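You operate a simulated robot arm through the tools that you are given. There is no shell and no other tool.

You are at the controls of a simulated robot arm. One attempt, no reset.

TASK
Draw the breadboard out to mark 60 and aim its camera.
Fine: free the breadboard's knob, slide, lock it; free the camera's brass knob, swing the camera toward the amber can on the stack till the camera's lamp lights, lock it. Keep the camera's height.

Only the result counts: the job must be done as asked and must still hold three seconds after the hand-in. Knocking over, shifting, dropping, spilling or breaking anything else fails it.

THE ROBOT
A 6-joint arm with a three-finger gripper, fixed in place. Base frame: the origin is on the floor under the middle of its stand, x ahead of it, y to its left, z up. Units: mm, rad, N and s.
It reaches about 1213 mm from its shoulder. Its first joint turns from -2.897 to 2.897 rad. Payload 4.89 kg.
Tool frame: the origin (TCP) lies between the finger pads and is the grasp point; the fingertips stand 30 mm ahead of it; z points along the fingers, y is the line along which they close. The gripper opens to 164 mm; its body begins 125 mm behind the TCP.
Orientation is that of the tool frame in the base frame, as a unit quaternion [w, x, y, z]. With the fingers straight down and closing along the base's y, the tool's x points along the base's -x, its y along +y and its z along -z.

THE INTERFACE
- The arm moves only by the tool arm_command. Its argument "plan" is a list of rows, each an object (a shift or turn left out is 0, a gripper value left out holds the last) with "hand": the opening, from 0 (shut) to 1 (fully open); "translation": the shift along the tool's x, y, z in mm, a list of three; "angular": the turn, a rotation vector about the tool's x, y, z in rad, a list of three. In form: [{"hand": hand, "translation": [tx, ty, tz], "angular": [rx, ry, rz]}, ...]. A call has 1 to 20 rows; each row is the pose to reach, as a shift and turn from the pose commanded when the call began, along the tool's axes at that moment. A row lasts 0.2 s, in which the tool goes at most 50 mm and 0.15 rad; a call with a longer step from one row to the next is refused whole, and so is a gripper value outside its range. A pose out of reach is approached as far as the arm can. The call stops where the force on the tool passes 40 N (or 10 N more than at its start, if that is more) or the arm is blocked; 0.2 s more then pass. The fingers move at their own pace (about 108 mm/s each) and stop on an object; they squeeze with about 36 N. The grip force told is the motor's: it shows also when the fingers shut on nothing. Time passes only in rows, and 0.2 s behind the last, so rows that repeat a pose let the fingers close. It gives the time, the measured TCP pose, the force on the tool (base axes), the opening and the grip force at its end, in the units of the frame above (readings bear some noise), with the torque about the TCP (base axes, N m) and any sound that the robot's microphone picked up, and new pictures: "views" is both (left out), scene, wrist or none.
- Cameras (640 x 400 px; columns grow to the right, rows downward): "scene" is fixed at [48.3, -506.1, 1399.6]; the picture's right is [0.54, -0.84, 0.00], its down [-0.38, -0.24, -0.89] and it looks along [0.75, 0.48, -0.45] (base axes); focal length 311 px, centre (320, 200). "wrist" rides on the gripper at [76, -2, -152] in the tool frame; the picture's right is [0.02, 1.00, 0.00], its down [-0.88, 0.02, -0.47] and it looks along [-0.47, 0.01, 0.88] (tool axes); focal length 247 px, centre (320, 200). There is no depth. A picture from a camera that has moved, and an enlarged one, comes with that camera's place and axes in the base frame and with its lens. The place of the scene camera against the robot may be out by one fixed shift of up to 18 mm in any direction.
- lift_body(by): moves the trunk up (or, below 0, down) by that many mm; the arm rides with it, the base frame stays. It gives what a move gives, with no picture.
- zoom(camera, box): a new picture of the part [left, top, right, bottom] of that camera's present view, enlarged. No time passes.
- hand_in(): hands the job in; it is judged then, once.

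Nothing tells you positions but the pictures and the camera data. Unless the task says otherwise, let go and move clear before handing in.

The tools are called after ">>>" as name(argument=value, ...) on one line, values as JSON. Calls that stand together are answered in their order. arm_command: Moves the arm, as the interface text tells. Its arguments: {"type":"object","properties":{"plan":{"type":"array","items":{"type":"object","properties":{"hand":{"type":"number"},"translation":{"type":"array","items":{"type":"number"}},"angular":{"type":"array","items":{"type":"number"}}}}},"views":{"type":"string","enum":["both","scene","wrist","none"]}},"required":["plan"]} The other tools are called the same way: lift_body (by) moves the trunk up or down; zoom (camera, box) takes an enlarged picture of a part of a camera's view; hand_in () hands the job in.

At the start:

```text
t: 0.0
position: [618.8, 120.3, 1124.6]
ee_rot: [-0.001, 0.0, 1.0, 0.001]
contact_force: [-0.6, 0.1, 0.4]
torque: [0.02, 0.01, -0.03]
opening: 164.0
grasp_force: 0.1
trunk travel left (down, up): [-125.0, 265.0]
```

scene: 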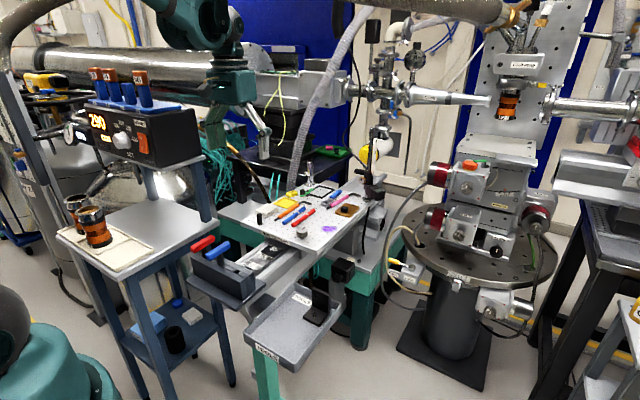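
wrist: 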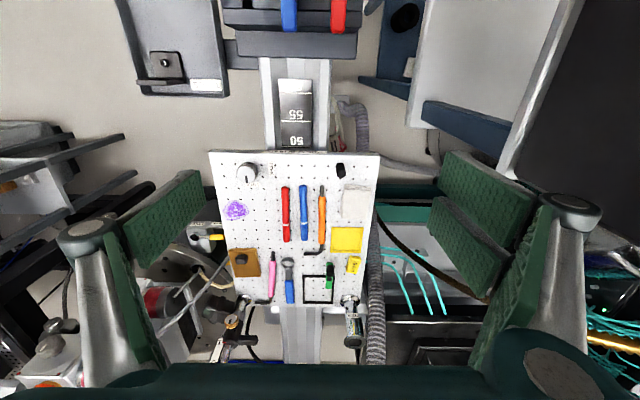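

I see a perforated breadboard on a rail with tools on it, a scale (50, 55...) on the rail, and a camera somewhere nearby, plus amber cans. I'll take enlarged pictures first to work out where the knobs, the camera and the cans are.

>>> zoom(camera="scene", box=[180, 150, 420, 300])

>>> zoom(camera="scene", box=[320, 80, 480, 220])

>>> zoom(camera="wrist", box=[180, 0, 420, 180])

>>> zoom(camera="wrist", box=[180, 140, 420, 380])

>>> zoom(camera="scene", box=[40, 50, 240, 270])

>>> zoom(camera="scene", box=[380, 50, 640, 300])

```text
2.67 times, centred on (300, 225) of scene
camera zoom: at [48.3, -506.1, 1399.6], right [0.54, -0.84, 0.0], down [-0.38, -0.24, -0.89], along [0.75, 0.48, -0.45], focal length 830 px, centre (373, 133)
```

zoom: 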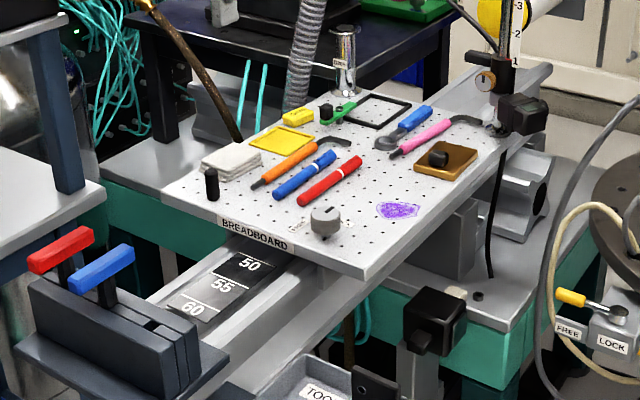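

```text
2.86 times, centred on (400, 150) of scene
camera zoom: at [48.3, -506.1, 1399.6], right [0.54, -0.84, 0.0], down [-0.38, -0.24, -0.89], along [0.75, 0.48, -0.45], focal length 890 px, centre (91, 343)
```

zoom: 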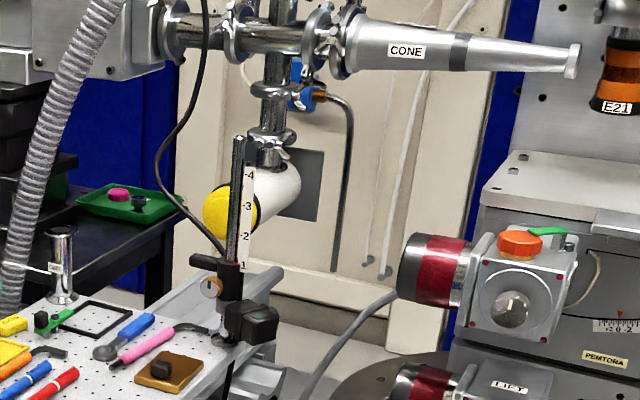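

```text
2.22 times, centred on (300, 90) of wrist
camera zoom: at [544.7, 119.2, 1277.7], right [-0.02, 1.0, 0.0], down [0.88, 0.02, 0.47], along [0.47, 0.01, -0.88], focal length 549 px, centre (364, 444)
```

zoom: 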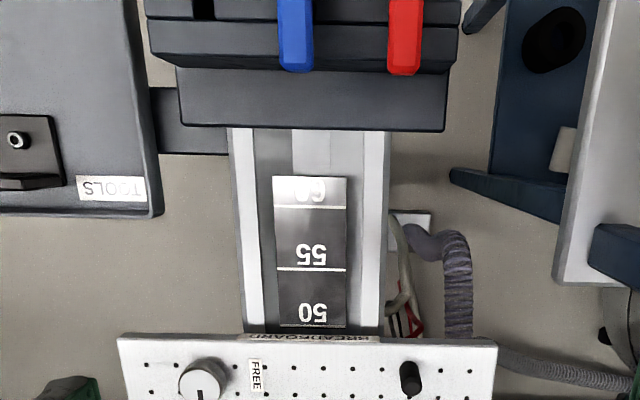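

```text
1.67 times, centred on (300, 260) of wrist
camera zoom: at [544.7, 119.2, 1277.7], right [-0.02, 1.0, 0.0], down [0.88, 0.02, 0.47], along [0.47, 0.01, -0.88], focal length 412 px, centre (353, 100)
```

zoom: 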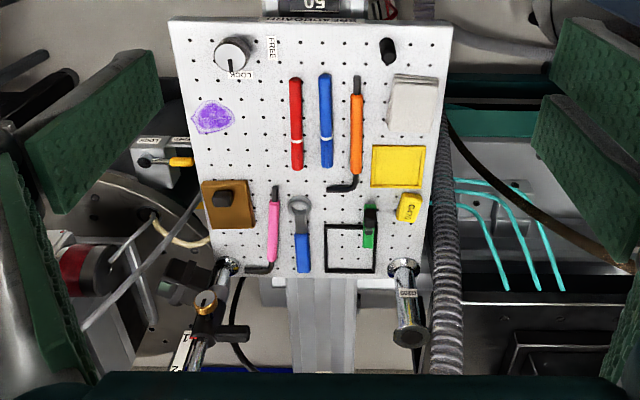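

```text
1.82 times, centred on (140, 160) of scene
camera zoom: at [48.3, -506.1, 1399.6], right [0.54, -0.84, 0.0], down [-0.38, -0.24, -0.89], along [0.75, 0.48, -0.45], focal length 566 px, centre (647, 273)
```

zoom: 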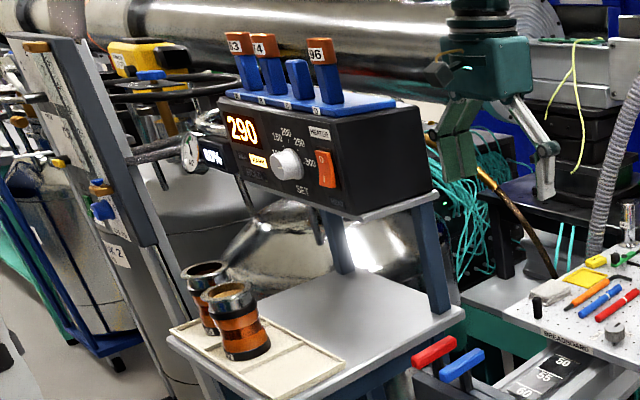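

```text
1.60 times, centred on (510, 175) of scene
camera zoom: at [48.3, -506.1, 1399.6], right [0.54, -0.84, 0.0], down [-0.38, -0.24, -0.89], along [0.75, 0.48, -0.45], focal length 498 px, centre (16, 240)
```

zoom: 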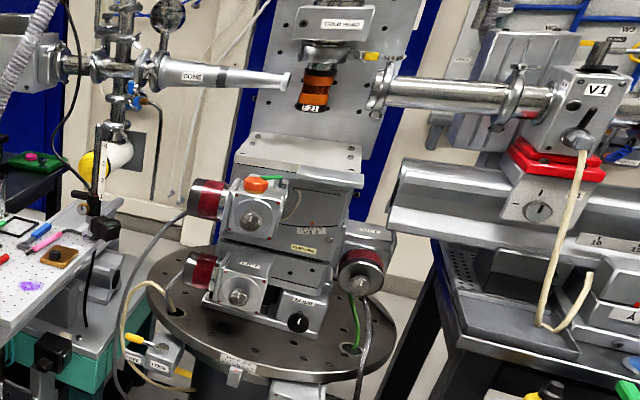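

>>> zoom(camera="scene", box=[350, 120, 414, 220])

>>> zoom(camera="scene", box=[280, 210, 340, 250])

>>> zoom(camera="wrist", box=[200, 280, 280, 370])

>>> zoom(camera="wrist", box=[220, 140, 300, 190])

>>> zoom(camera="scene", box=[470, 40, 550, 140])

```text
4.00 times, centred on (382, 170) of scene
camera zoom: at [48.3, -506.1, 1399.6], right [0.54, -0.84, 0.0], down [-0.38, -0.24, -0.89], along [0.75, 0.48, -0.45], focal length 1246 px, centre (72, 320)
```

zoom: 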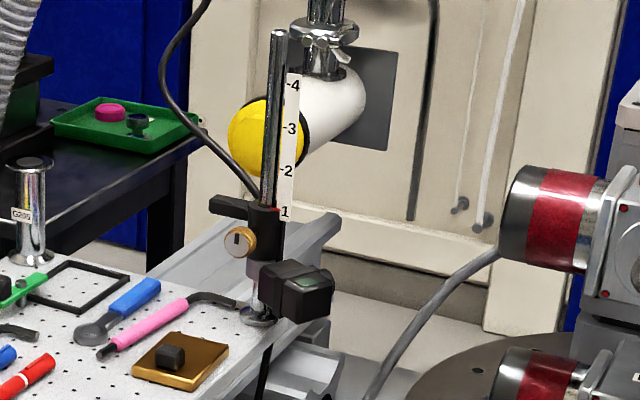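

```text
10.00 times, centred on (310, 230) of scene
camera zoom: at [48.3, -506.1, 1399.6], right [0.54, -0.84, 0.0], down [-0.38, -0.24, -0.89], along [0.75, 0.48, -0.45], focal length 3114 px, centre (420, -100)
```

zoom: 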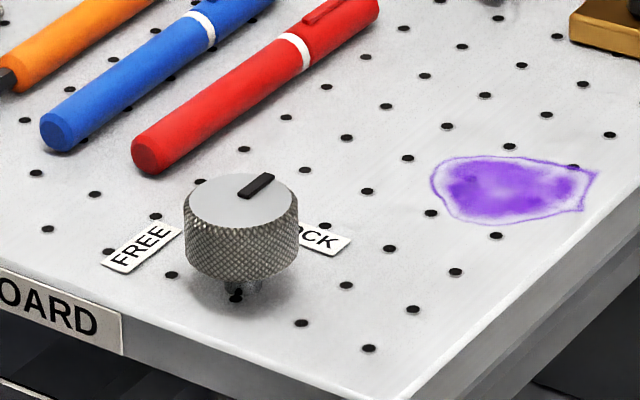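

```text
4.44 times, centred on (240, 325) of wrist
camera zoom: at [544.7, 119.2, 1277.7], right [-0.02, 1.0, 0.0], down [0.88, 0.02, 0.47], along [0.47, 0.01, -0.88], focal length 1098 px, centre (676, -356)
```

zoom: 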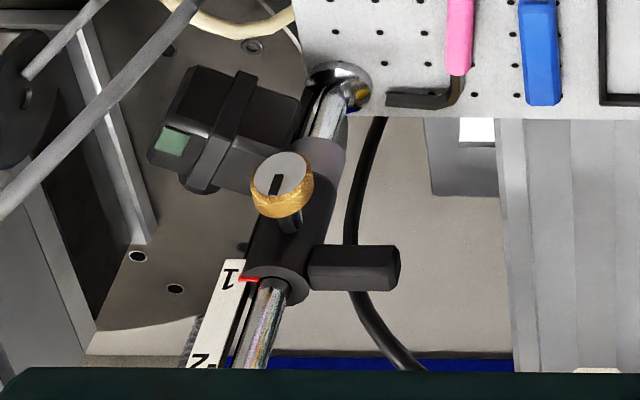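

```text
8.00 times, centred on (260, 165) of wrist
camera zoom: at [544.7, 119.2, 1277.7], right [-0.02, 1.0, 0.0], down [0.88, 0.02, 0.47], along [0.47, 0.01, -0.88], focal length 1976 px, centre (800, 480)
```

zoom: 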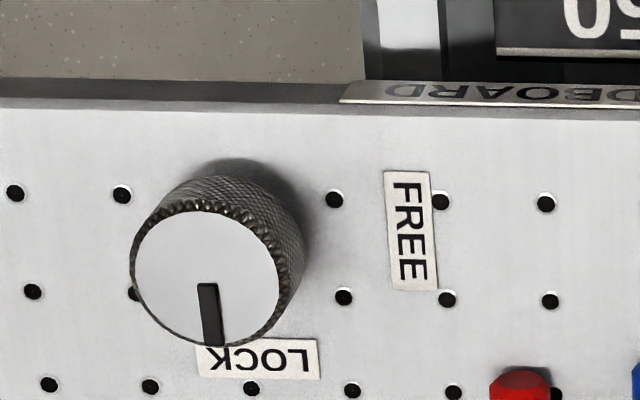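

```text
4.00 times, centred on (510, 90) of scene
camera zoom: at [48.3, -506.1, 1399.6], right [0.54, -0.84, 0.0], down [-0.38, -0.24, -0.89], along [0.75, 0.48, -0.45], focal length 1246 px, centre (-440, 640)
```

zoom: 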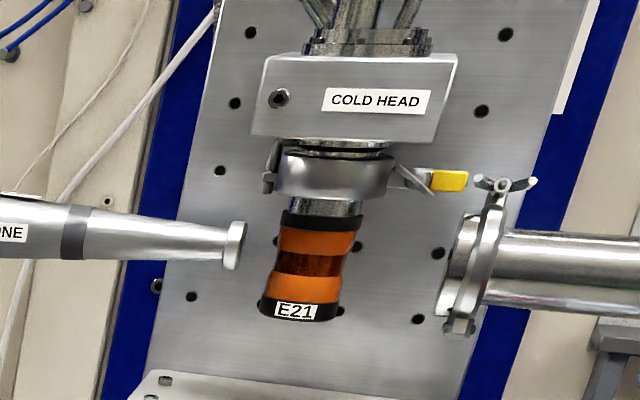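

The breadboard knob seems to be near (718, -11, 865) with its pointer on LOCK (+x). FREE lies to the +y side, so freeing it is a quarter turn counter-clockwise from above. The brass knob is near (1030, -63, 928) on the far-right post. I'll hover above the breadboard knob with a narrower hand and look closer.

>>> arm_command(plan=[{"hand": 0.6, "translation": [-15, -20, 20]}, {"translation": [-40, -50, 45]}, {"translation": [-65, -85, 70]}, {"translation": [-85, -115, 95]}, {"translation": [-99, -131, 125]}, {"translation": [-99, -131, 125]}])

```text
t: 1.4
position: [717.7, -10.7, 1001.8]
ee_rot: [0.0, 0.0, 1.0, -0.001]
contact_force: [1.3, -0.3, -1.2]
torque: [-0.02, 0.05, 0.02]
opening: 98.3
grasp_force: 0.1
trunk travel left (down, up): [-125.0, 265.0]
camera wrist: at [643.8, -13.2, 1153.6], right [-0.02, 1.0, 0.0], down [0.88, 0.02, 0.47], along [0.47, 0.01, -0.88], focal length 247 px, centre (320, 200)
```

scene: 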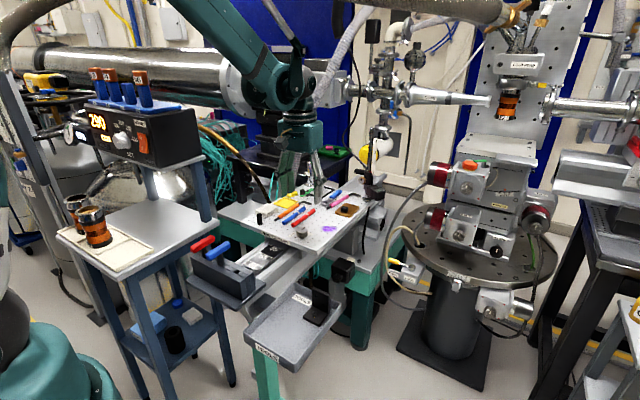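
wrist: 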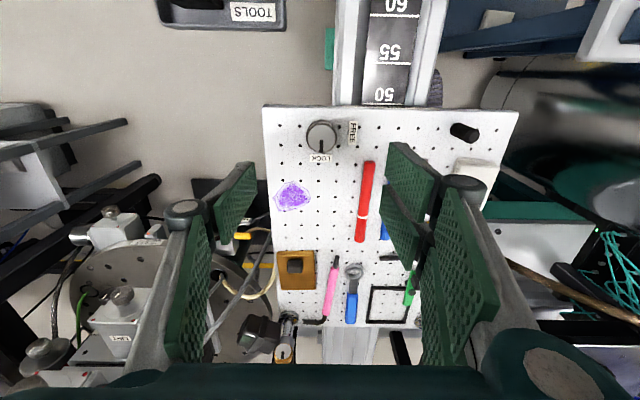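

>>> zoom(camera="wrist", box=[290, 105, 370, 165])

>>> zoom(camera="wrist", box=[320, 0, 440, 120])

>>> zoom(camera="wrist", box=[150, 270, 350, 400])

>>> zoom(camera="scene", box=[250, 80, 350, 240])

```text
6.67 times, centred on (330, 135) of wrist
camera zoom: at [643.8, -13.2, 1153.6], right [-0.02, 1.0, 0.0], down [0.88, 0.02, 0.47], along [0.47, 0.01, -0.88], focal length 1646 px, centre (253, 633)
```

zoom: 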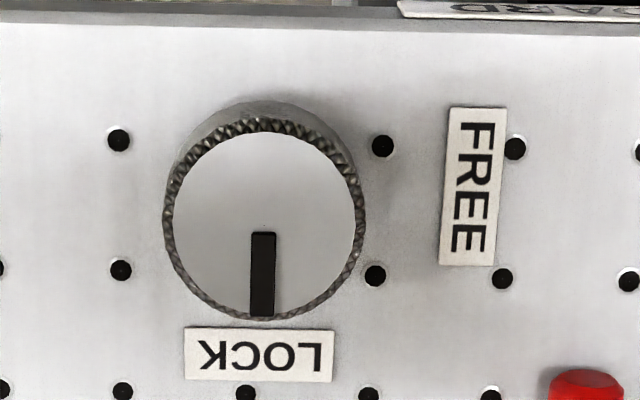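

```text
3.33 times, centred on (380, 60) of wrist
camera zoom: at [643.8, -13.2, 1153.6], right [-0.02, 1.0, 0.0], down [0.88, 0.02, 0.47], along [0.47, 0.01, -0.88], focal length 823 px, centre (120, 667)
```

zoom: 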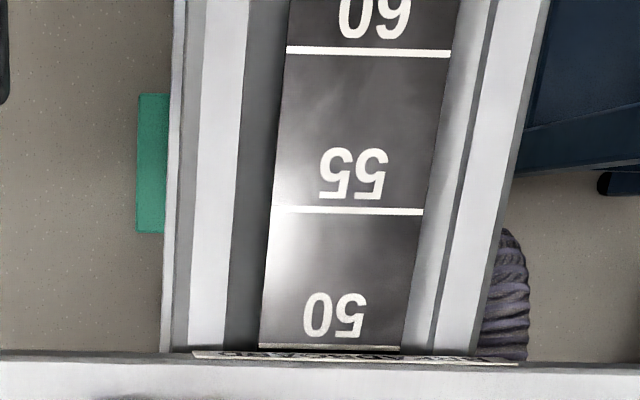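

```text
3.08 times, centred on (250, 335) of wrist
camera zoom: at [643.8, -13.2, 1153.6], right [-0.02, 1.0, 0.0], down [0.88, 0.02, 0.47], along [0.47, 0.01, -0.88], focal length 760 px, centre (535, -215)
```

zoom: 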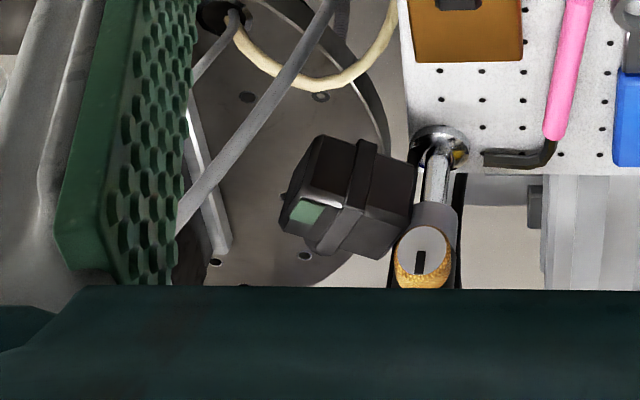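

```text
2.50 times, centred on (300, 160) of scene
camera zoom: at [48.3, -506.1, 1399.6], right [0.54, -0.84, 0.0], down [-0.38, -0.24, -0.89], along [0.75, 0.48, -0.45], focal length 779 px, centre (370, 300)
```

zoom: 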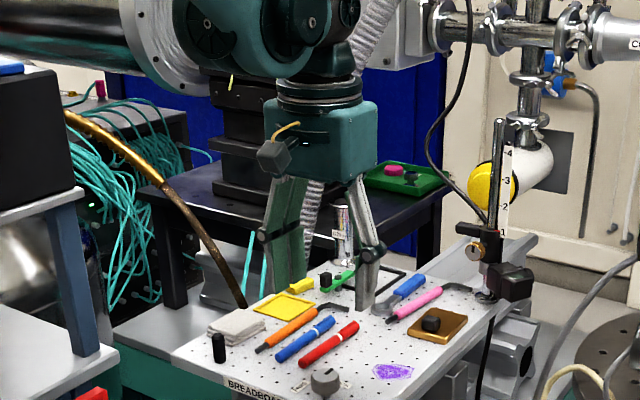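

>>> zoom(camera="wrist", box=[100, 130, 540, 400])

>>> zoom(camera="scene", box=[270, 90, 350, 220])

```text
1.45 times, centred on (320, 265) of wrist
camera zoom: at [643.8, -13.2, 1153.6], right [-0.02, 1.0, 0.0], down [0.88, 0.02, 0.47], along [0.47, 0.01, -0.88], focal length 359 px, centre (320, 106)
```

zoom: 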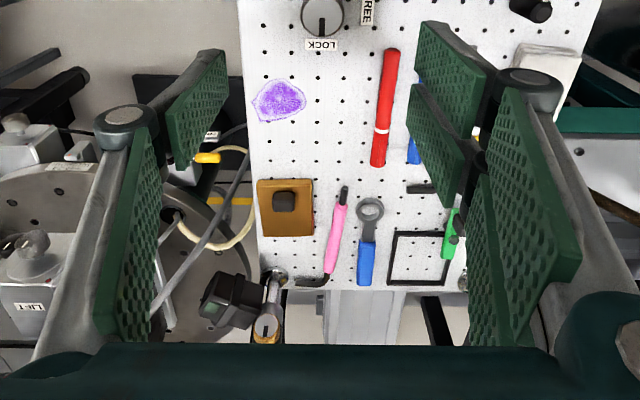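

```text
3.08 times, centred on (310, 155) of scene
camera zoom: at [48.3, -506.1, 1399.6], right [0.54, -0.84, 0.0], down [-0.38, -0.24, -0.89], along [0.75, 0.48, -0.45], focal length 958 px, centre (351, 338)
```

zoom: 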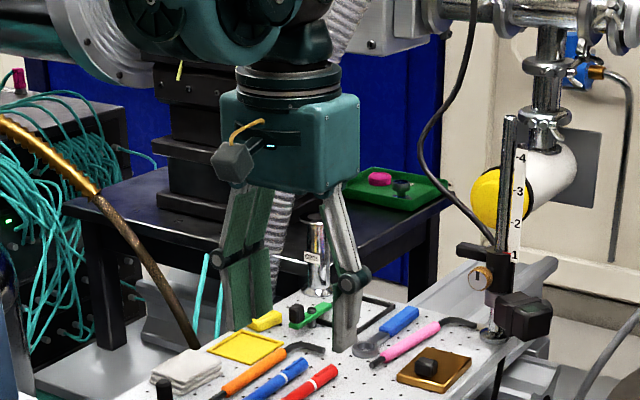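

The knob face is at about (717, -10, 866), the board top is at about 835, and the knob is roughly 35 mm wide. I'll narrow the hand and descend around the knob, stopping with the fingertips about 8 mm above the board.

>>> arm_command(plan=[{"hand": 0.36, "translation": [0.5, 0.7, 10]}, {"translation": [0.9, 0.7, 30]}, {"translation": [0.9, 0.7, 55]}, {"translation": [0.9, 0.7, 75]}, {"translation": [0.9, 0.7, 85]}, {"translation": [0.9, 0.7, 85]}])

```text
t: 2.8
position: [716.5, -10.0, 915.9]
ee_rot: [0.0, 0.0, 1.0, 0.0]
contact_force: [0.8, -0.1, -0.5]
torque: [0.04, 0.02, 0.01]
opening: 59.2
grasp_force: 0.2
trunk travel left (down, up): [-125.0, 265.0]
camera wrist: at [642.3, -12.0, 1067.9], right [-0.02, 1.0, 0.0], down [0.88, 0.02, 0.47], along [0.47, 0.01, -0.88], focal length 247 px, centre (320, 200)
```

scene: 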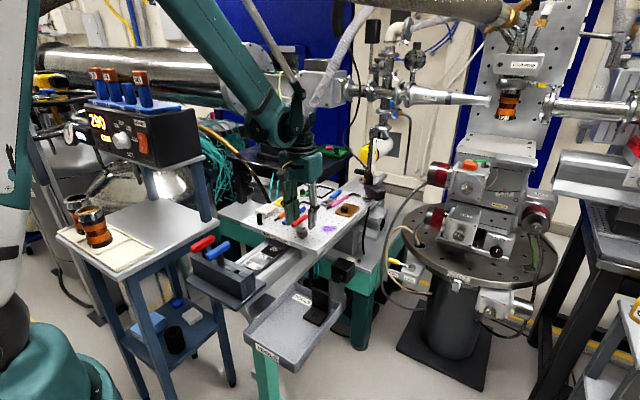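
wrist: 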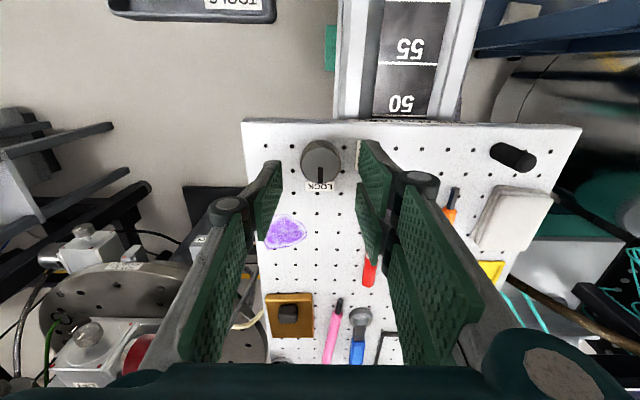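

>>> zoom(camera="wrist", box=[240, 120, 440, 300])

>>> zoom(camera="scene", box=[270, 140, 350, 250])

```text
2.22 times, centred on (340, 210) of wrist
camera zoom: at [642.3, -12.0, 1067.9], right [-0.02, 1.0, 0.0], down [0.88, 0.02, 0.47], along [0.47, 0.01, -0.88], focal length 549 px, centre (276, 178)
```

zoom: 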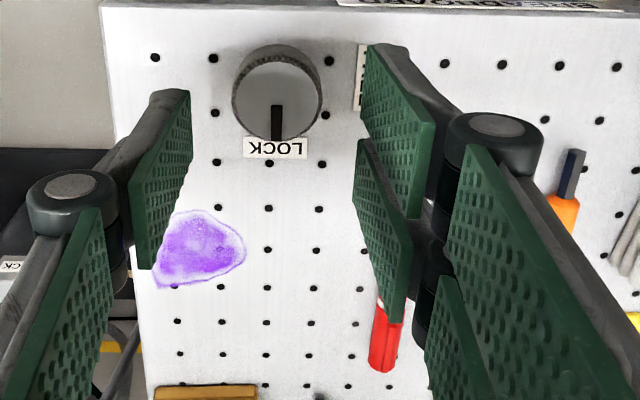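

```text
3.64 times, centred on (310, 195) of scene
camera zoom: at [48.3, -506.1, 1399.6], right [0.54, -0.84, 0.0], down [-0.38, -0.24, -0.89], along [0.75, 0.48, -0.45], focal length 1132 px, centre (356, 218)
```

zoom: 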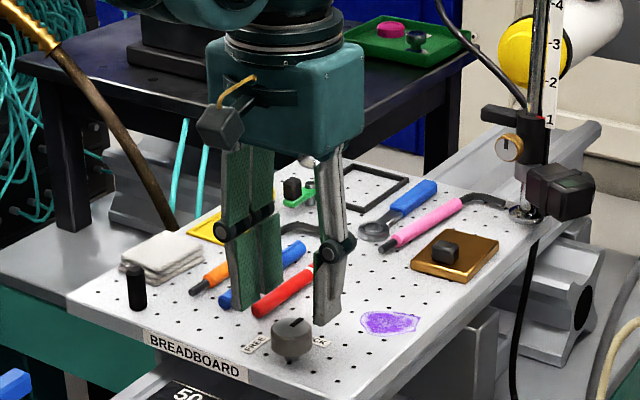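

The knob is well centred between the fingers, and the pen is clear of them. I'll lower the last 44 mm and then close on the knob.

>>> arm_command(plan=[{"hand": 0.36, "translation": [0.3, 0, 15]}, {"translation": [0.5, 0, 28]}, {"translation": [0.5, 0, 38]}, {"translation": [0.5, 0, 44]}, {"translation": [0.5, 0, 44]}])

```text
t: 4.0
position: [717.2, -9.6, 871.1]
ee_rot: [-0.001, -0.001, 1.0, 0.0]
contact_force: [0.7, -0.8, 0.4]
torque: [-0.02, 0.0, 0.03]
opening: 59.4
grasp_force: 0.1
trunk travel left (down, up): [-125.0, 265.0]
camera wrist: at [642.3, -11.0, 1023.9], right [-0.02, 1.0, 0.0], down [0.88, 0.02, 0.47], along [0.47, 0.01, -0.88], focal length 247 px, centre (320, 200)
```

scene: 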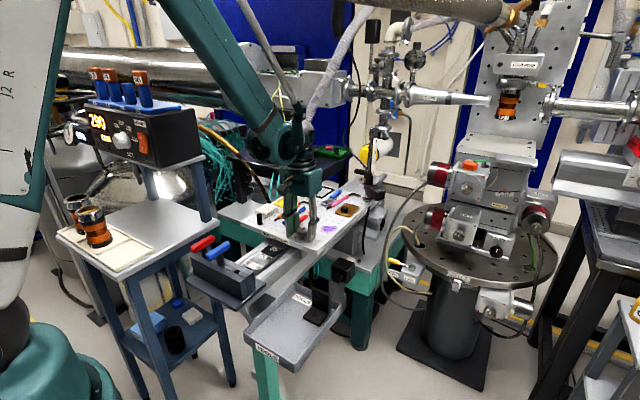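
wrist: 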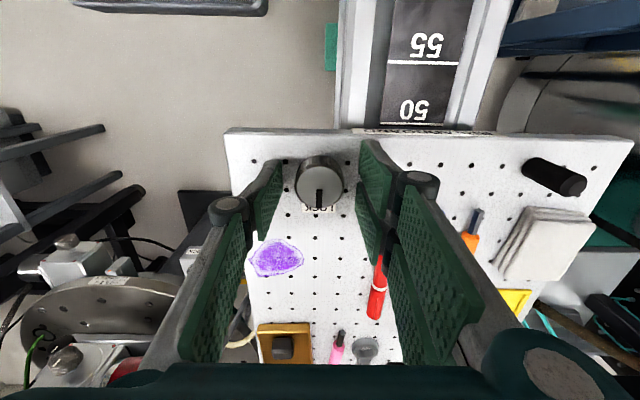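

>>> zoom(camera="wrist", box=[240, 120, 440, 260])

>>> zoom(camera="scene", box=[270, 190, 350, 250])

```text
2.86 times, centred on (340, 190) of wrist
camera zoom: at [642.3, -11.0, 1023.9], right [-0.02, 1.0, 0.0], down [0.88, 0.02, 0.47], along [0.47, 0.01, -0.88], focal length 706 px, centre (263, 229)
```

zoom: 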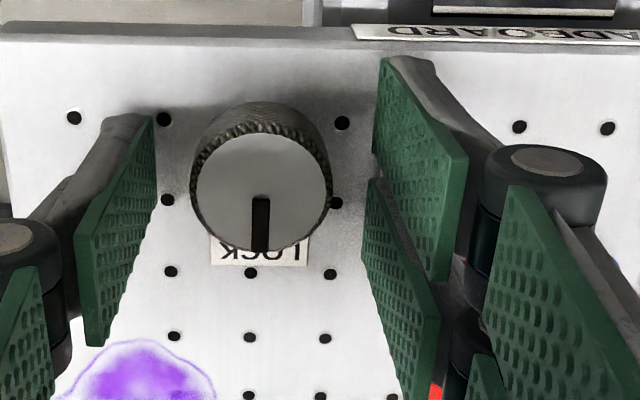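

```text
6.67 times, centred on (310, 220) of scene
camera zoom: at [48.3, -506.1, 1399.6], right [0.54, -0.84, 0.0], down [-0.38, -0.24, -0.89], along [0.75, 0.48, -0.45], focal length 2076 px, centre (387, 67)
```

zoom: 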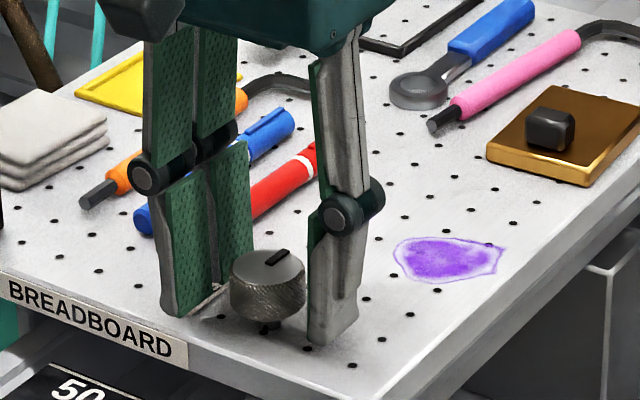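

>>> arm_command(plan=[{"hand": 0.0, "translation": [0, 0, 0]}, {"translation": [0, 0, 0]}, {"translation": [0, 0, 0]}])

```text
t: 4.8
position: [716.4, -9.5, 870.5]
ee_rot: [0.0, 0.0, 1.0, 0.0]
contact_force: [-1.1, -11.4, -3.5]
torque: [-0.27, -0.06, 0.04]
opening: 34.4
grasp_force: 45.2
trunk travel left (down, up): [-125.0, 265.0]
camera wrist: at [642.3, -11.7, 1023.9], right [-0.02, 1.0, 0.0], down [0.88, 0.02, 0.47], along [0.47, 0.01, -0.88], focal length 247 px, centre (320, 200)
```

scene: 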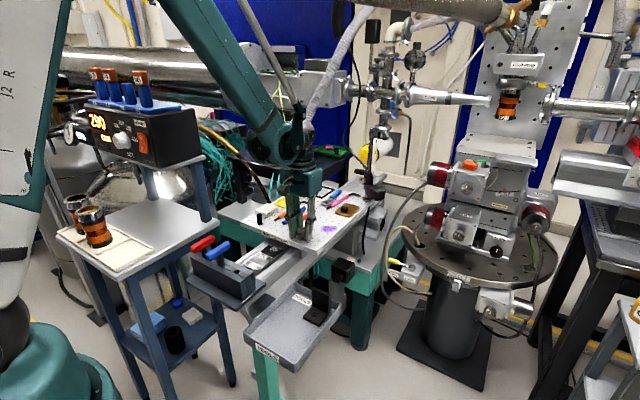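
wrist: 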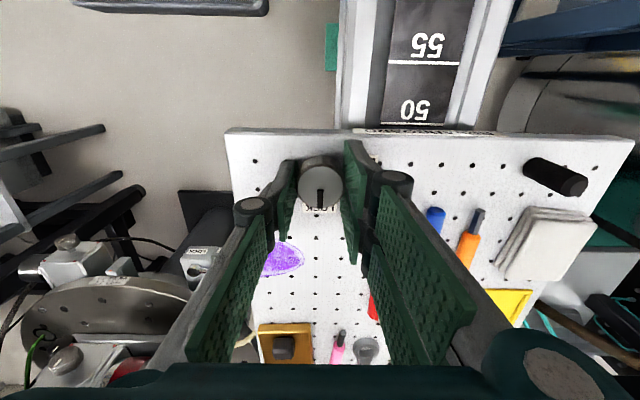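

Gripped on the knob at 34 mm opening. I'll turn it counter-clockwise as seen from above, toward FREE, halfway first.

>>> arm_command(plan=[{"hand": 0.0, "translation": [0, -0.7, 0], "angular": [0, 0, -0.12]}, {"translation": [0, -0.7, 0], "angular": [0, 0, -0.25]}, {"translation": [0, -0.7, 0], "angular": [0, 0, -0.38]}, {"translation": [0, -0.7, 0], "angular": [0, 0, -0.5]}, {"translation": [0, -0.7, 0], "angular": [0, 0, -0.62]}, {"translation": [0, -0.7, 0], "angular": [0, 0, -0.75]}, {"translation": [0, -0.7, 0], "angular": [0, 0, -0.75]}])

```text
t: 6.4
position: [715.3, -9.5, 871.8]
ee_rot: [0.001, -0.367, 0.93, 0.0]
contact_force: [-2.3, 21.9, 0.8]
torque: [0.75, -0.03, 0.01]
opening: 34.3
grasp_force: 44.5
trunk travel left (down, up): [-125.0, 265.0]
camera wrist: at [663.4, -62.5, 1023.8], right [-0.7, 0.72, 0.0], down [0.63, 0.62, 0.47], along [0.34, 0.33, -0.88], focal length 247 px, centre (320, 200)
```

scene: 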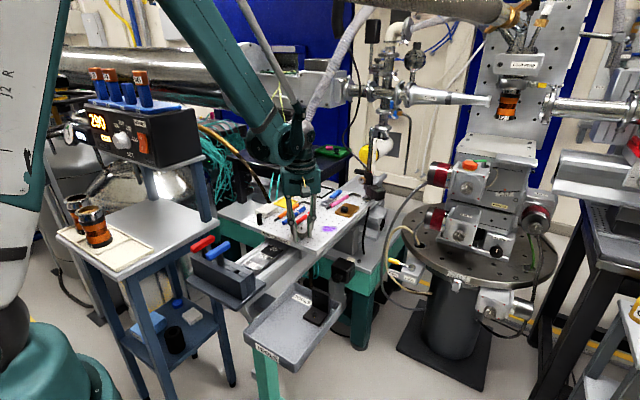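
wrist: 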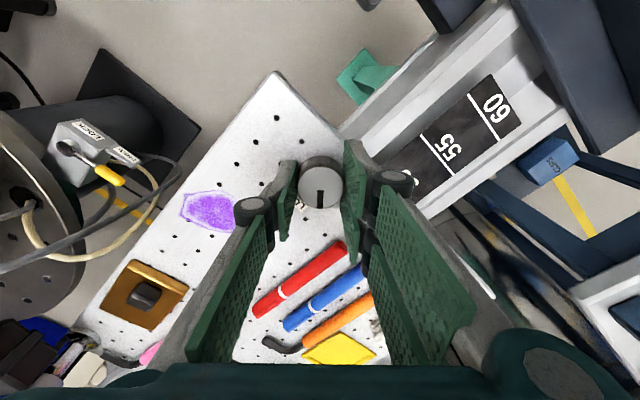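

>>> arm_command(plan=[{"hand": 0.0, "translation": [-0.7, 0.75, 0], "angular": [0, 0, -0.05]}, {"translation": [-0.7, 0.75, 0], "angular": [0, 0, -0.18]}, {"translation": [-0.7, 0.75, 0], "angular": [0, 0, -0.31]}, {"translation": [-0.7, 0.75, 0], "angular": [0, 0, -0.44]}, {"translation": [-0.7, 0.75, 0], "angular": [0, 0, -0.57]}, {"translation": [-0.7, 0.75, 0], "angular": [0, 0, -0.7]}, {"translation": [-0.7, 0.75, 0], "angular": [0, 0, -0.81]}, {"translation": [-0.7, 0.75, 0], "angular": [0, 0, -0.81]}])

```text
t: 8.2
position: [715.5, -8.2, 871.7]
ee_rot: [0.0, -0.703, 0.711, -0.001]
contact_force: [-18.9, 12.9, -10.3]
torque: [0.48, 0.52, -0.04]
opening: 34.0
grasp_force: 45.5
trunk travel left (down, up): [-125.0, 265.0]
camera wrist: at [718.5, -85.0, 1023.9], right [-1.0, -0.01, 0.0], down [-0.01, 0.88, 0.47], along [-0.01, 0.47, -0.88], focal length 247 px, centre (320, 200)
```

scene: 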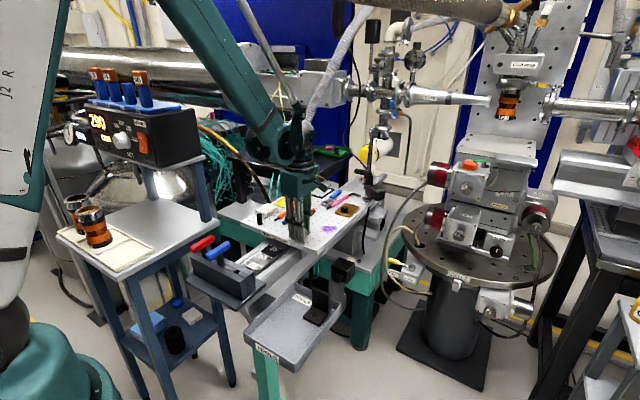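
wrist: 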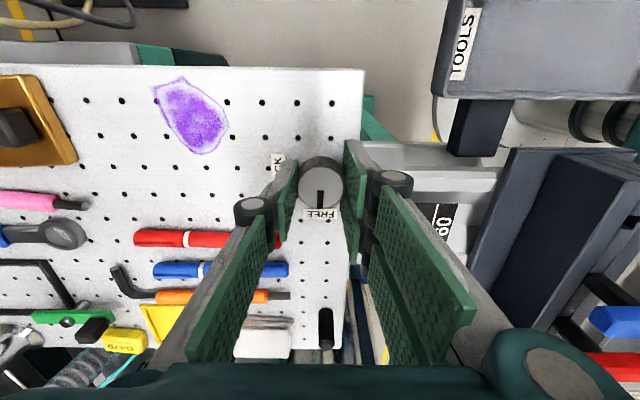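

The knob now points at FREE. I'll start drawing the board toward the robot (base -x) gently, about 30 mm to begin with.

>>> arm_command(plan=[{"hand": 0.0, "translation": [0, 1, 0]}, {"translation": [0.05, 4, 0]}, {"translation": [0.1, 9, 0]}, {"translation": [0.2, 15, 0]}, {"translation": [0.25, 21, 0]}, {"translation": [0.3, 26, 0]}, {"translation": [0.3, 29, 0]}, {"translation": [0.3, 30, 0]}, {"translation": [0.3, 30, 0]}])

```text
t: 10.2
position: [686.2, -9.4, 871.4]
ee_rot: [0.0, -0.704, 0.711, 0.001]
contact_force: [3.8, 10.4, 18.5]
torque: [0.19, -0.03, 0.01]
opening: 34.0
grasp_force: 45.1
trunk travel left (down, up): [-125.0, 265.0]
camera wrist: at [689.2, -85.5, 1023.8], right [-1.0, -0.01, 0.0], down [-0.01, 0.88, 0.47], along [0.0, 0.47, -0.88], focal length 247 px, centre (320, 200)
```

scene: 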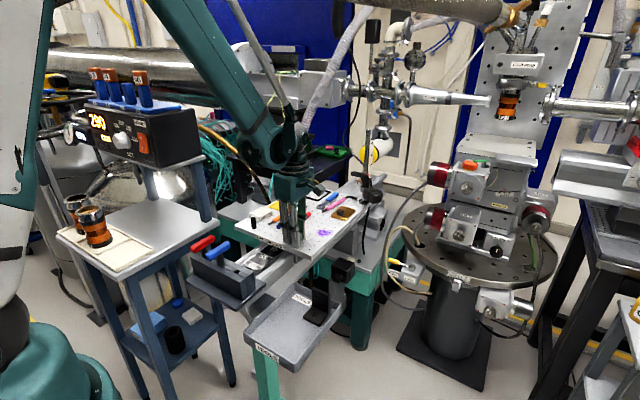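
wrist: 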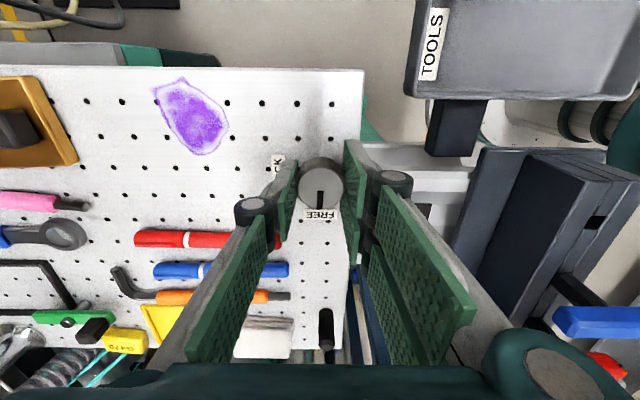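

The board follows the hand without trouble. I'll continue to about 95 mm of travel and then read the scale.

>>> arm_command(plan=[{"hand": 0.0, "translation": [0.0, 1, 0]}, {"translation": [0.05, 5, 0]}, {"translation": [0.1, 11, 0]}, {"translation": [0.2, 18, 0]}, {"translation": [0.3, 26, 0]}, {"translation": [0.4, 34, 0]}, {"translation": [0.5, 42, 0]}, {"translation": [0.55, 50, 0]}, {"translation": [0.6, 56, 0]}, {"translation": [0.65, 61, 0]}, {"translation": [0.7, 64, 0]}, {"translation": [0.7, 65, 0]}, {"translation": [0.7, 65, 0]}])

>>> zoom(camera="wrist", box=[280, 130, 520, 280])

>>> zoom(camera="scene", box=[230, 210, 310, 290])

```text
t: 13.0
position: [621.6, -9.6, 870.6]
ee_rot: [0.0, -0.704, 0.71, -0.001]
contact_force: [2.5, -3.2, 8.2]
torque: [-0.35, 0.02, 0.01]
opening: 33.8
grasp_force: 45.4
trunk travel left (down, up): [-125.0, 265.0]
camera wrist: at [624.0, -85.6, 1023.7], right [-1.0, -0.01, 0.0], down [-0.01, 0.88, 0.47], along [0.0, 0.47, -0.88], focal length 247 px, centre (320, 200)
```

scene: 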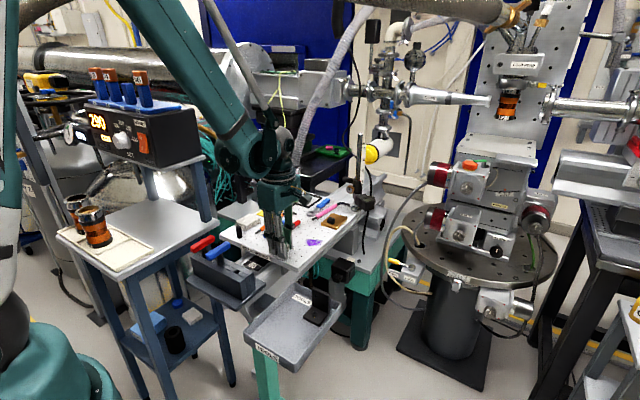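
wrist: 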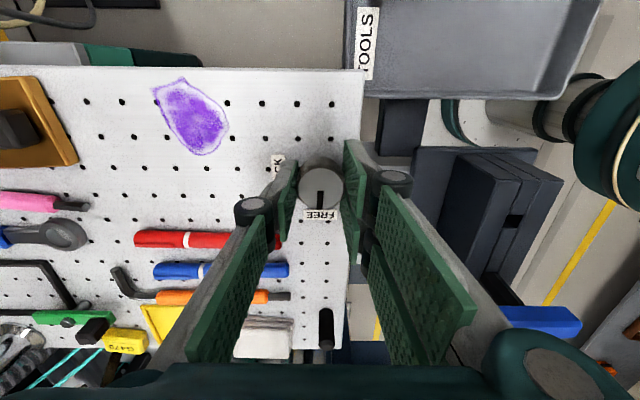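

```text
2.67 times, centred on (400, 205) of wrist
camera zoom: at [624.0, -85.6, 1023.7], right [-1.0, -0.01, 0.0], down [-0.01, 0.88, 0.47], along [0.0, 0.47, -0.88], focal length 659 px, centre (107, 187)
```

zoom: 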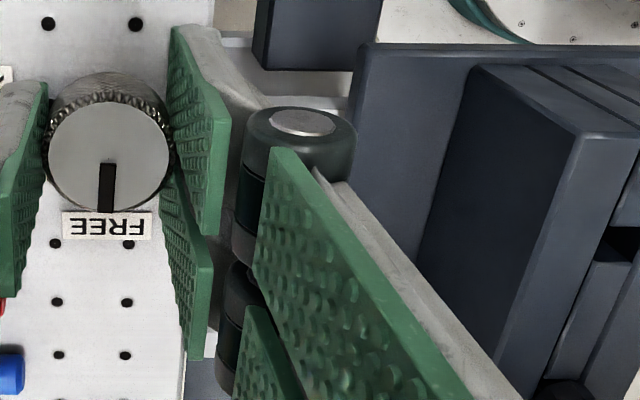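

```text
5.00 times, centred on (270, 250) of scene
camera zoom: at [48.3, -506.1, 1399.6], right [0.54, -0.84, 0.0], down [-0.38, -0.24, -0.89], along [0.75, 0.48, -0.45], focal length 1557 px, centre (570, -50)
```

zoom: 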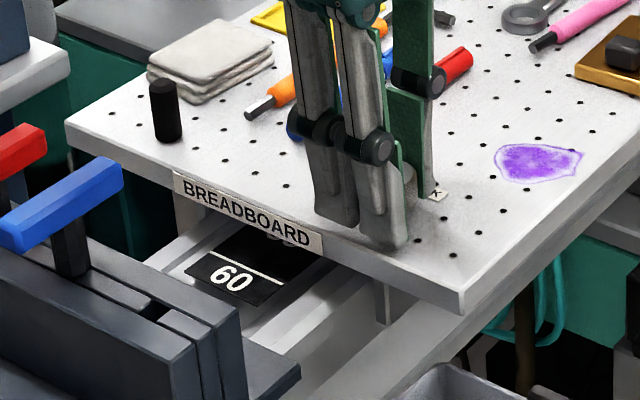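

The 60 line is now just ahead of the board's front edge. At the start that edge stood right over the 50 line, so the full travel is 100 mm and about 6 mm remain.

>>> arm_command(plan=[{"hand": 0.0, "translation": [0.0, 1, 0]}, {"translation": [0.03, 3, 0]}, {"translation": [0.05, 5, 0]}, {"translation": [0.06, 6, 0]}, {"translation": [0.06, 6, 0]}, {"translation": [0.06, 6, 0]}])

>>> zoom(camera="scene", box=[230, 220, 300, 270])

```text
t: 14.4
position: [615.4, -9.2, 870.9]
ee_rot: [0.0, -0.703, 0.711, 0.0]
contact_force: [2.8, 9.3, 1.9]
torque: [0.63, 0.03, 0.01]
opening: 34.0
grasp_force: 45.0
trunk travel left (down, up): [-125.0, 265.0]
camera wrist: at [618.4, -85.7, 1023.7], right [-1.0, -0.01, 0.0], down [-0.01, 0.88, 0.47], along [-0.01, 0.47, -0.88], focal length 247 px, centre (320, 200)
```

scene: 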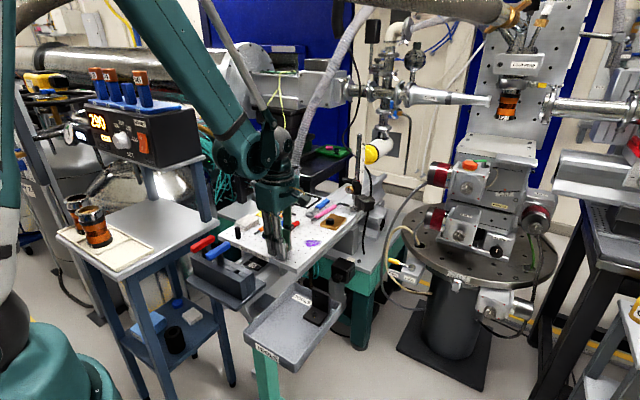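
wrist: 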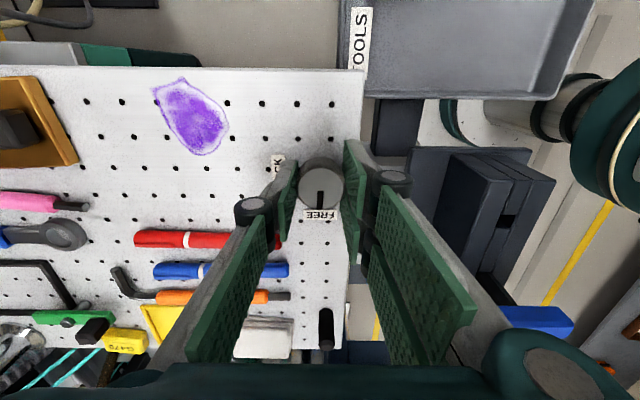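

```text
8.00 times, centred on (265, 245) of scene
camera zoom: at [48.3, -506.1, 1399.6], right [0.54, -0.84, 0.0], down [-0.38, -0.24, -0.89], along [0.75, 0.48, -0.45], focal length 2491 px, centre (760, -160)
```

zoom: 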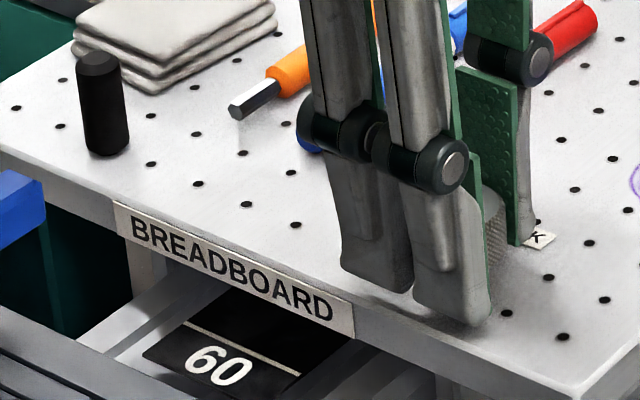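

The travel is now 100 mm and the board edge sits over the 60 line as it sat over 50 before. I'll turn the knob back to LOCK.

>>> arm_command(plan=[{"hand": 0.0, "translation": [0.0, -0.05, 0], "angular": [0, 0, 0.1]}, {"translation": [0.1, -0.1, 0], "angular": [0, 0, 0.24]}, {"translation": [0.15, -0.2, 0], "angular": [0, 0, 0.38]}, {"translation": [0.2, -0.3, 0], "angular": [0, 0, 0.52]}, {"translation": [0.3, -0.4, 0], "angular": [0, 0, 0.66]}, {"translation": [0.4, -0.5, 0], "angular": [0, 0, 0.8]}, {"translation": [0.5, -0.6, 0], "angular": [0, 0, 0.94]}, {"translation": [0.6, -0.7, 0], "angular": [0, 0, 1.08]}, {"translation": [0.65, -0.8, 0], "angular": [0, 0, 1.22]}, {"translation": [0.7, -0.9, 0], "angular": [0, 0, 1.36]}, {"translation": [0.8, -0.95, 0], "angular": [0, 0, 1.49]}, {"translation": [0.8, -1.0, 0], "angular": [0, 0, 1.57]}, {"translation": [0.8, -1.0, 0], "angular": [0, 0, 1.57]}])

```text
t: 17.2
position: [614.9, -10.1, 871.4]
ee_rot: [0.0, 0.004, 1.0, 0.0]
contact_force: [-6.9, -5.6, 11.4]
torque: [-0.09, 0.34, 0.57]
opening: 33.6
grasp_force: 44.8
trunk travel left (down, up): [-125.0, 265.0]
camera wrist: at [541.4, -11.1, 1023.5], right [-0.01, 1.0, 0.0], down [0.88, 0.01, 0.47], along [0.47, 0.0, -0.88], focal length 247 px, centre (320, 200)
```

scene: 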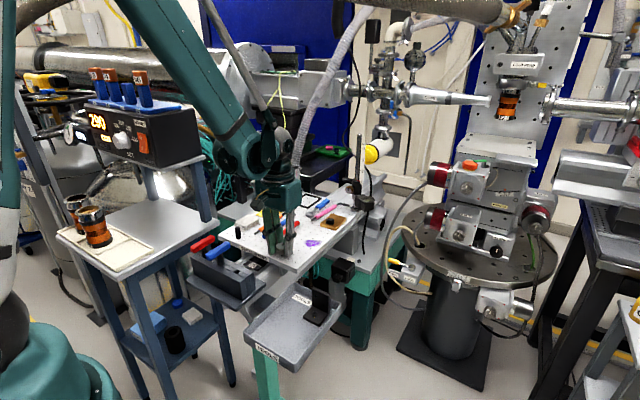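
wrist: 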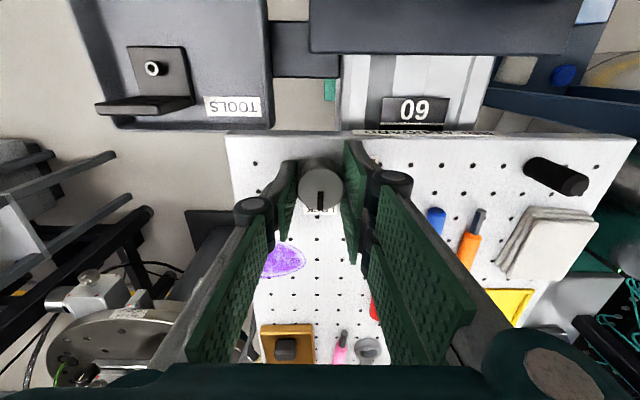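

>>> zoom(camera="wrist", box=[240, 120, 440, 260])

>>> zoom(camera="wrist", box=[340, 60, 500, 160])

```text
2.86 times, centred on (340, 190) of wrist
camera zoom: at [541.4, -11.1, 1023.5], right [-0.01, 1.0, 0.0], down [0.88, 0.01, 0.47], along [0.47, 0.0, -0.88], focal length 706 px, centre (263, 229)
```

zoom: 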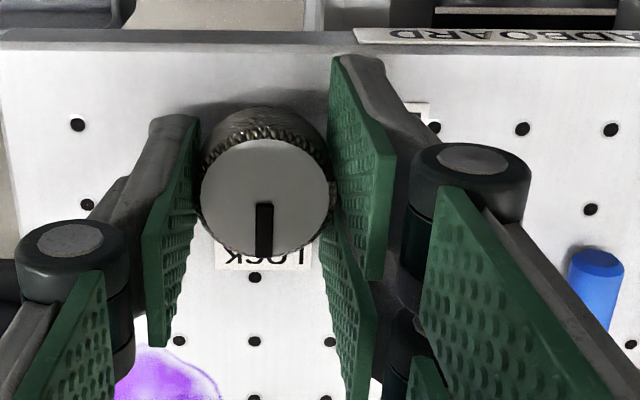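

```text
4.00 times, centred on (420, 110) of wrist
camera zoom: at [541.4, -11.1, 1023.5], right [-0.01, 1.0, 0.0], down [0.88, 0.01, 0.47], along [0.47, 0.0, -0.88], focal length 988 px, centre (-80, 560)
```

zoom: 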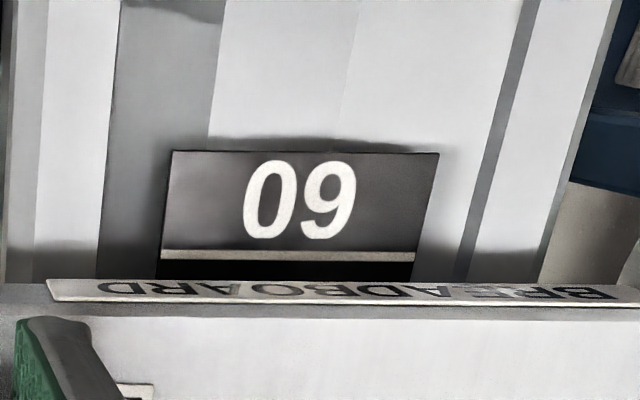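

The knob has reached its stop at LOCK, and the geometry puts the board edge within about 1 mm of the 60 line. I'll release, rise straight up, and check the scale from above.

>>> arm_command(plan=[{"hand": 0.36, "translation": [0, 0, 0]}, {"translation": [0, 0, 0]}, {"translation": [0, 0, -10]}, {"translation": [0, 0, -35]}, {"translation": [0, 0, -75]}, {"translation": [0, 0, -115]}, {"translation": [20, 40, -150]}, {"translation": [50, 70, -170]}, {"translation": [80, 90, -180]}, {"translation": [80, 90, -180]}])

>>> zoom(camera="wrist", box=[240, 120, 400, 220])

>>> zoom(camera="scene", box=[180, 170, 420, 300])

```text
refused: row 7 steps farther than a row can; nothing moved
```

```text
4.00 times, centred on (320, 170) of wrist
camera zoom: at [541.4, -11.1, 1023.5], right [-0.01, 1.0, 0.0], down [0.88, 0.01, 0.47], along [0.47, 0.0, -0.88], focal length 988 px, centre (320, 320)
```

zoom: 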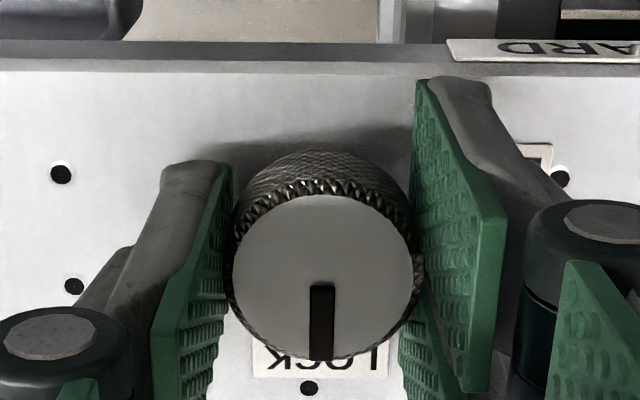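

```text
2.67 times, centred on (300, 235) of scene
camera zoom: at [48.3, -506.1, 1399.6], right [0.54, -0.84, 0.0], down [-0.38, -0.24, -0.89], along [0.75, 0.48, -0.45], focal length 830 px, centre (373, 107)
```

zoom: 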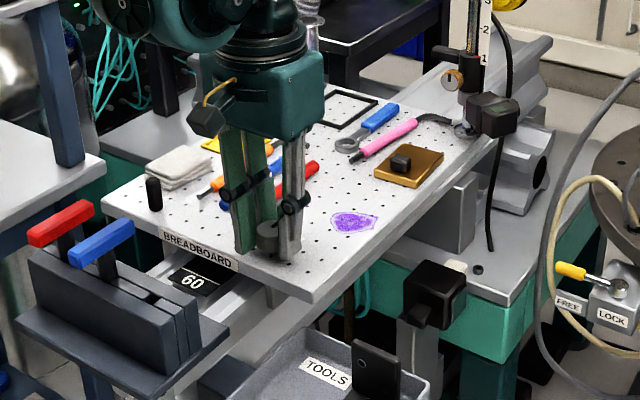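

>>> arm_command(plan=[{"hand": 0.36, "translation": [0, 0, 0]}, {"translation": [0, 0, 0]}, {"translation": [0, 0, -10]}, {"translation": [0, 0, -35]}, {"translation": [0, 0, -75]}, {"translation": [0, 0, -115]}, {"translation": [20, 20, -140]}, {"translation": [45, 45, -165]}, {"translation": [65, 70, -180]}, {"translation": [80, 90, -180]}, {"translation": [80, 90, -180]}])

>>> zoom(camera="wrist", box=[240, 120, 400, 220])

>>> zoom(camera="scene", box=[180, 170, 420, 300])

```text
t: 19.6
position: [536.7, 81.0, 1051.5]
ee_rot: [0.0, 0.005, 1.0, 0.0]
contact_force: [-0.4, 0.1, -0.4]
torque: [0.06, -0.04, -0.01]
opening: 59.3
grasp_force: 0.0
trunk travel left (down, up): [-125.0, 265.0]
camera wrist: at [463.0, 80.6, 1203.1], right [-0.01, 1.0, 0.0], down [0.88, 0.01, 0.47], along [0.47, 0.01, -0.88], focal length 247 px, centre (320, 200)
```

scene: 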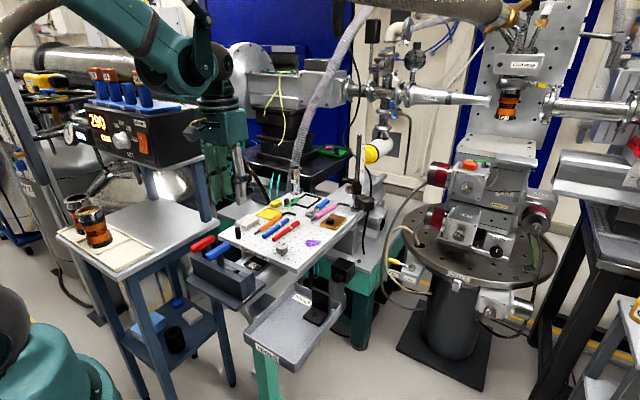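
wrist: 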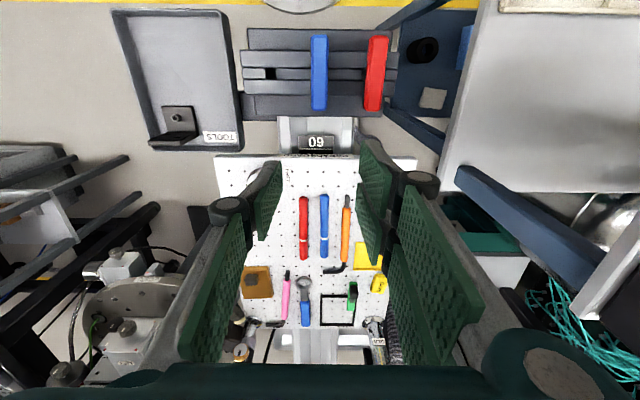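

```text
4.00 times, centred on (320, 170) of wrist
camera zoom: at [463.0, 80.6, 1203.1], right [-0.01, 1.0, 0.0], down [0.88, 0.01, 0.47], along [0.47, 0.01, -0.88], focal length 988 px, centre (320, 320)
```

zoom: 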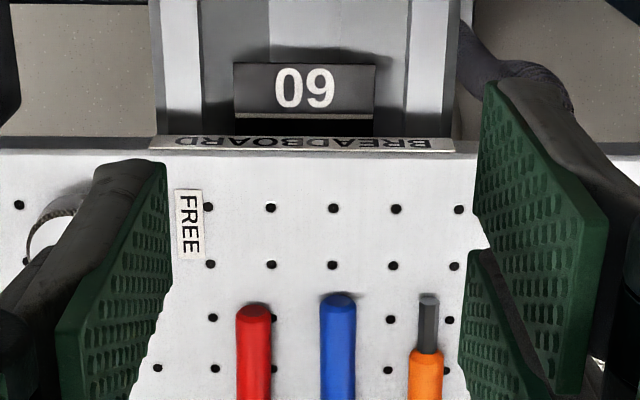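

```text
2.67 times, centred on (300, 235) of scene
camera zoom: at [48.3, -506.1, 1399.6], right [0.54, -0.84, 0.0], down [-0.38, -0.24, -0.89], along [0.75, 0.48, -0.45], focal length 830 px, centre (373, 107)
```

zoom: 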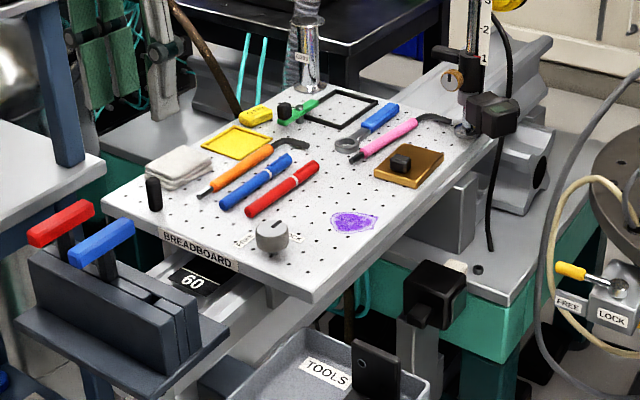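

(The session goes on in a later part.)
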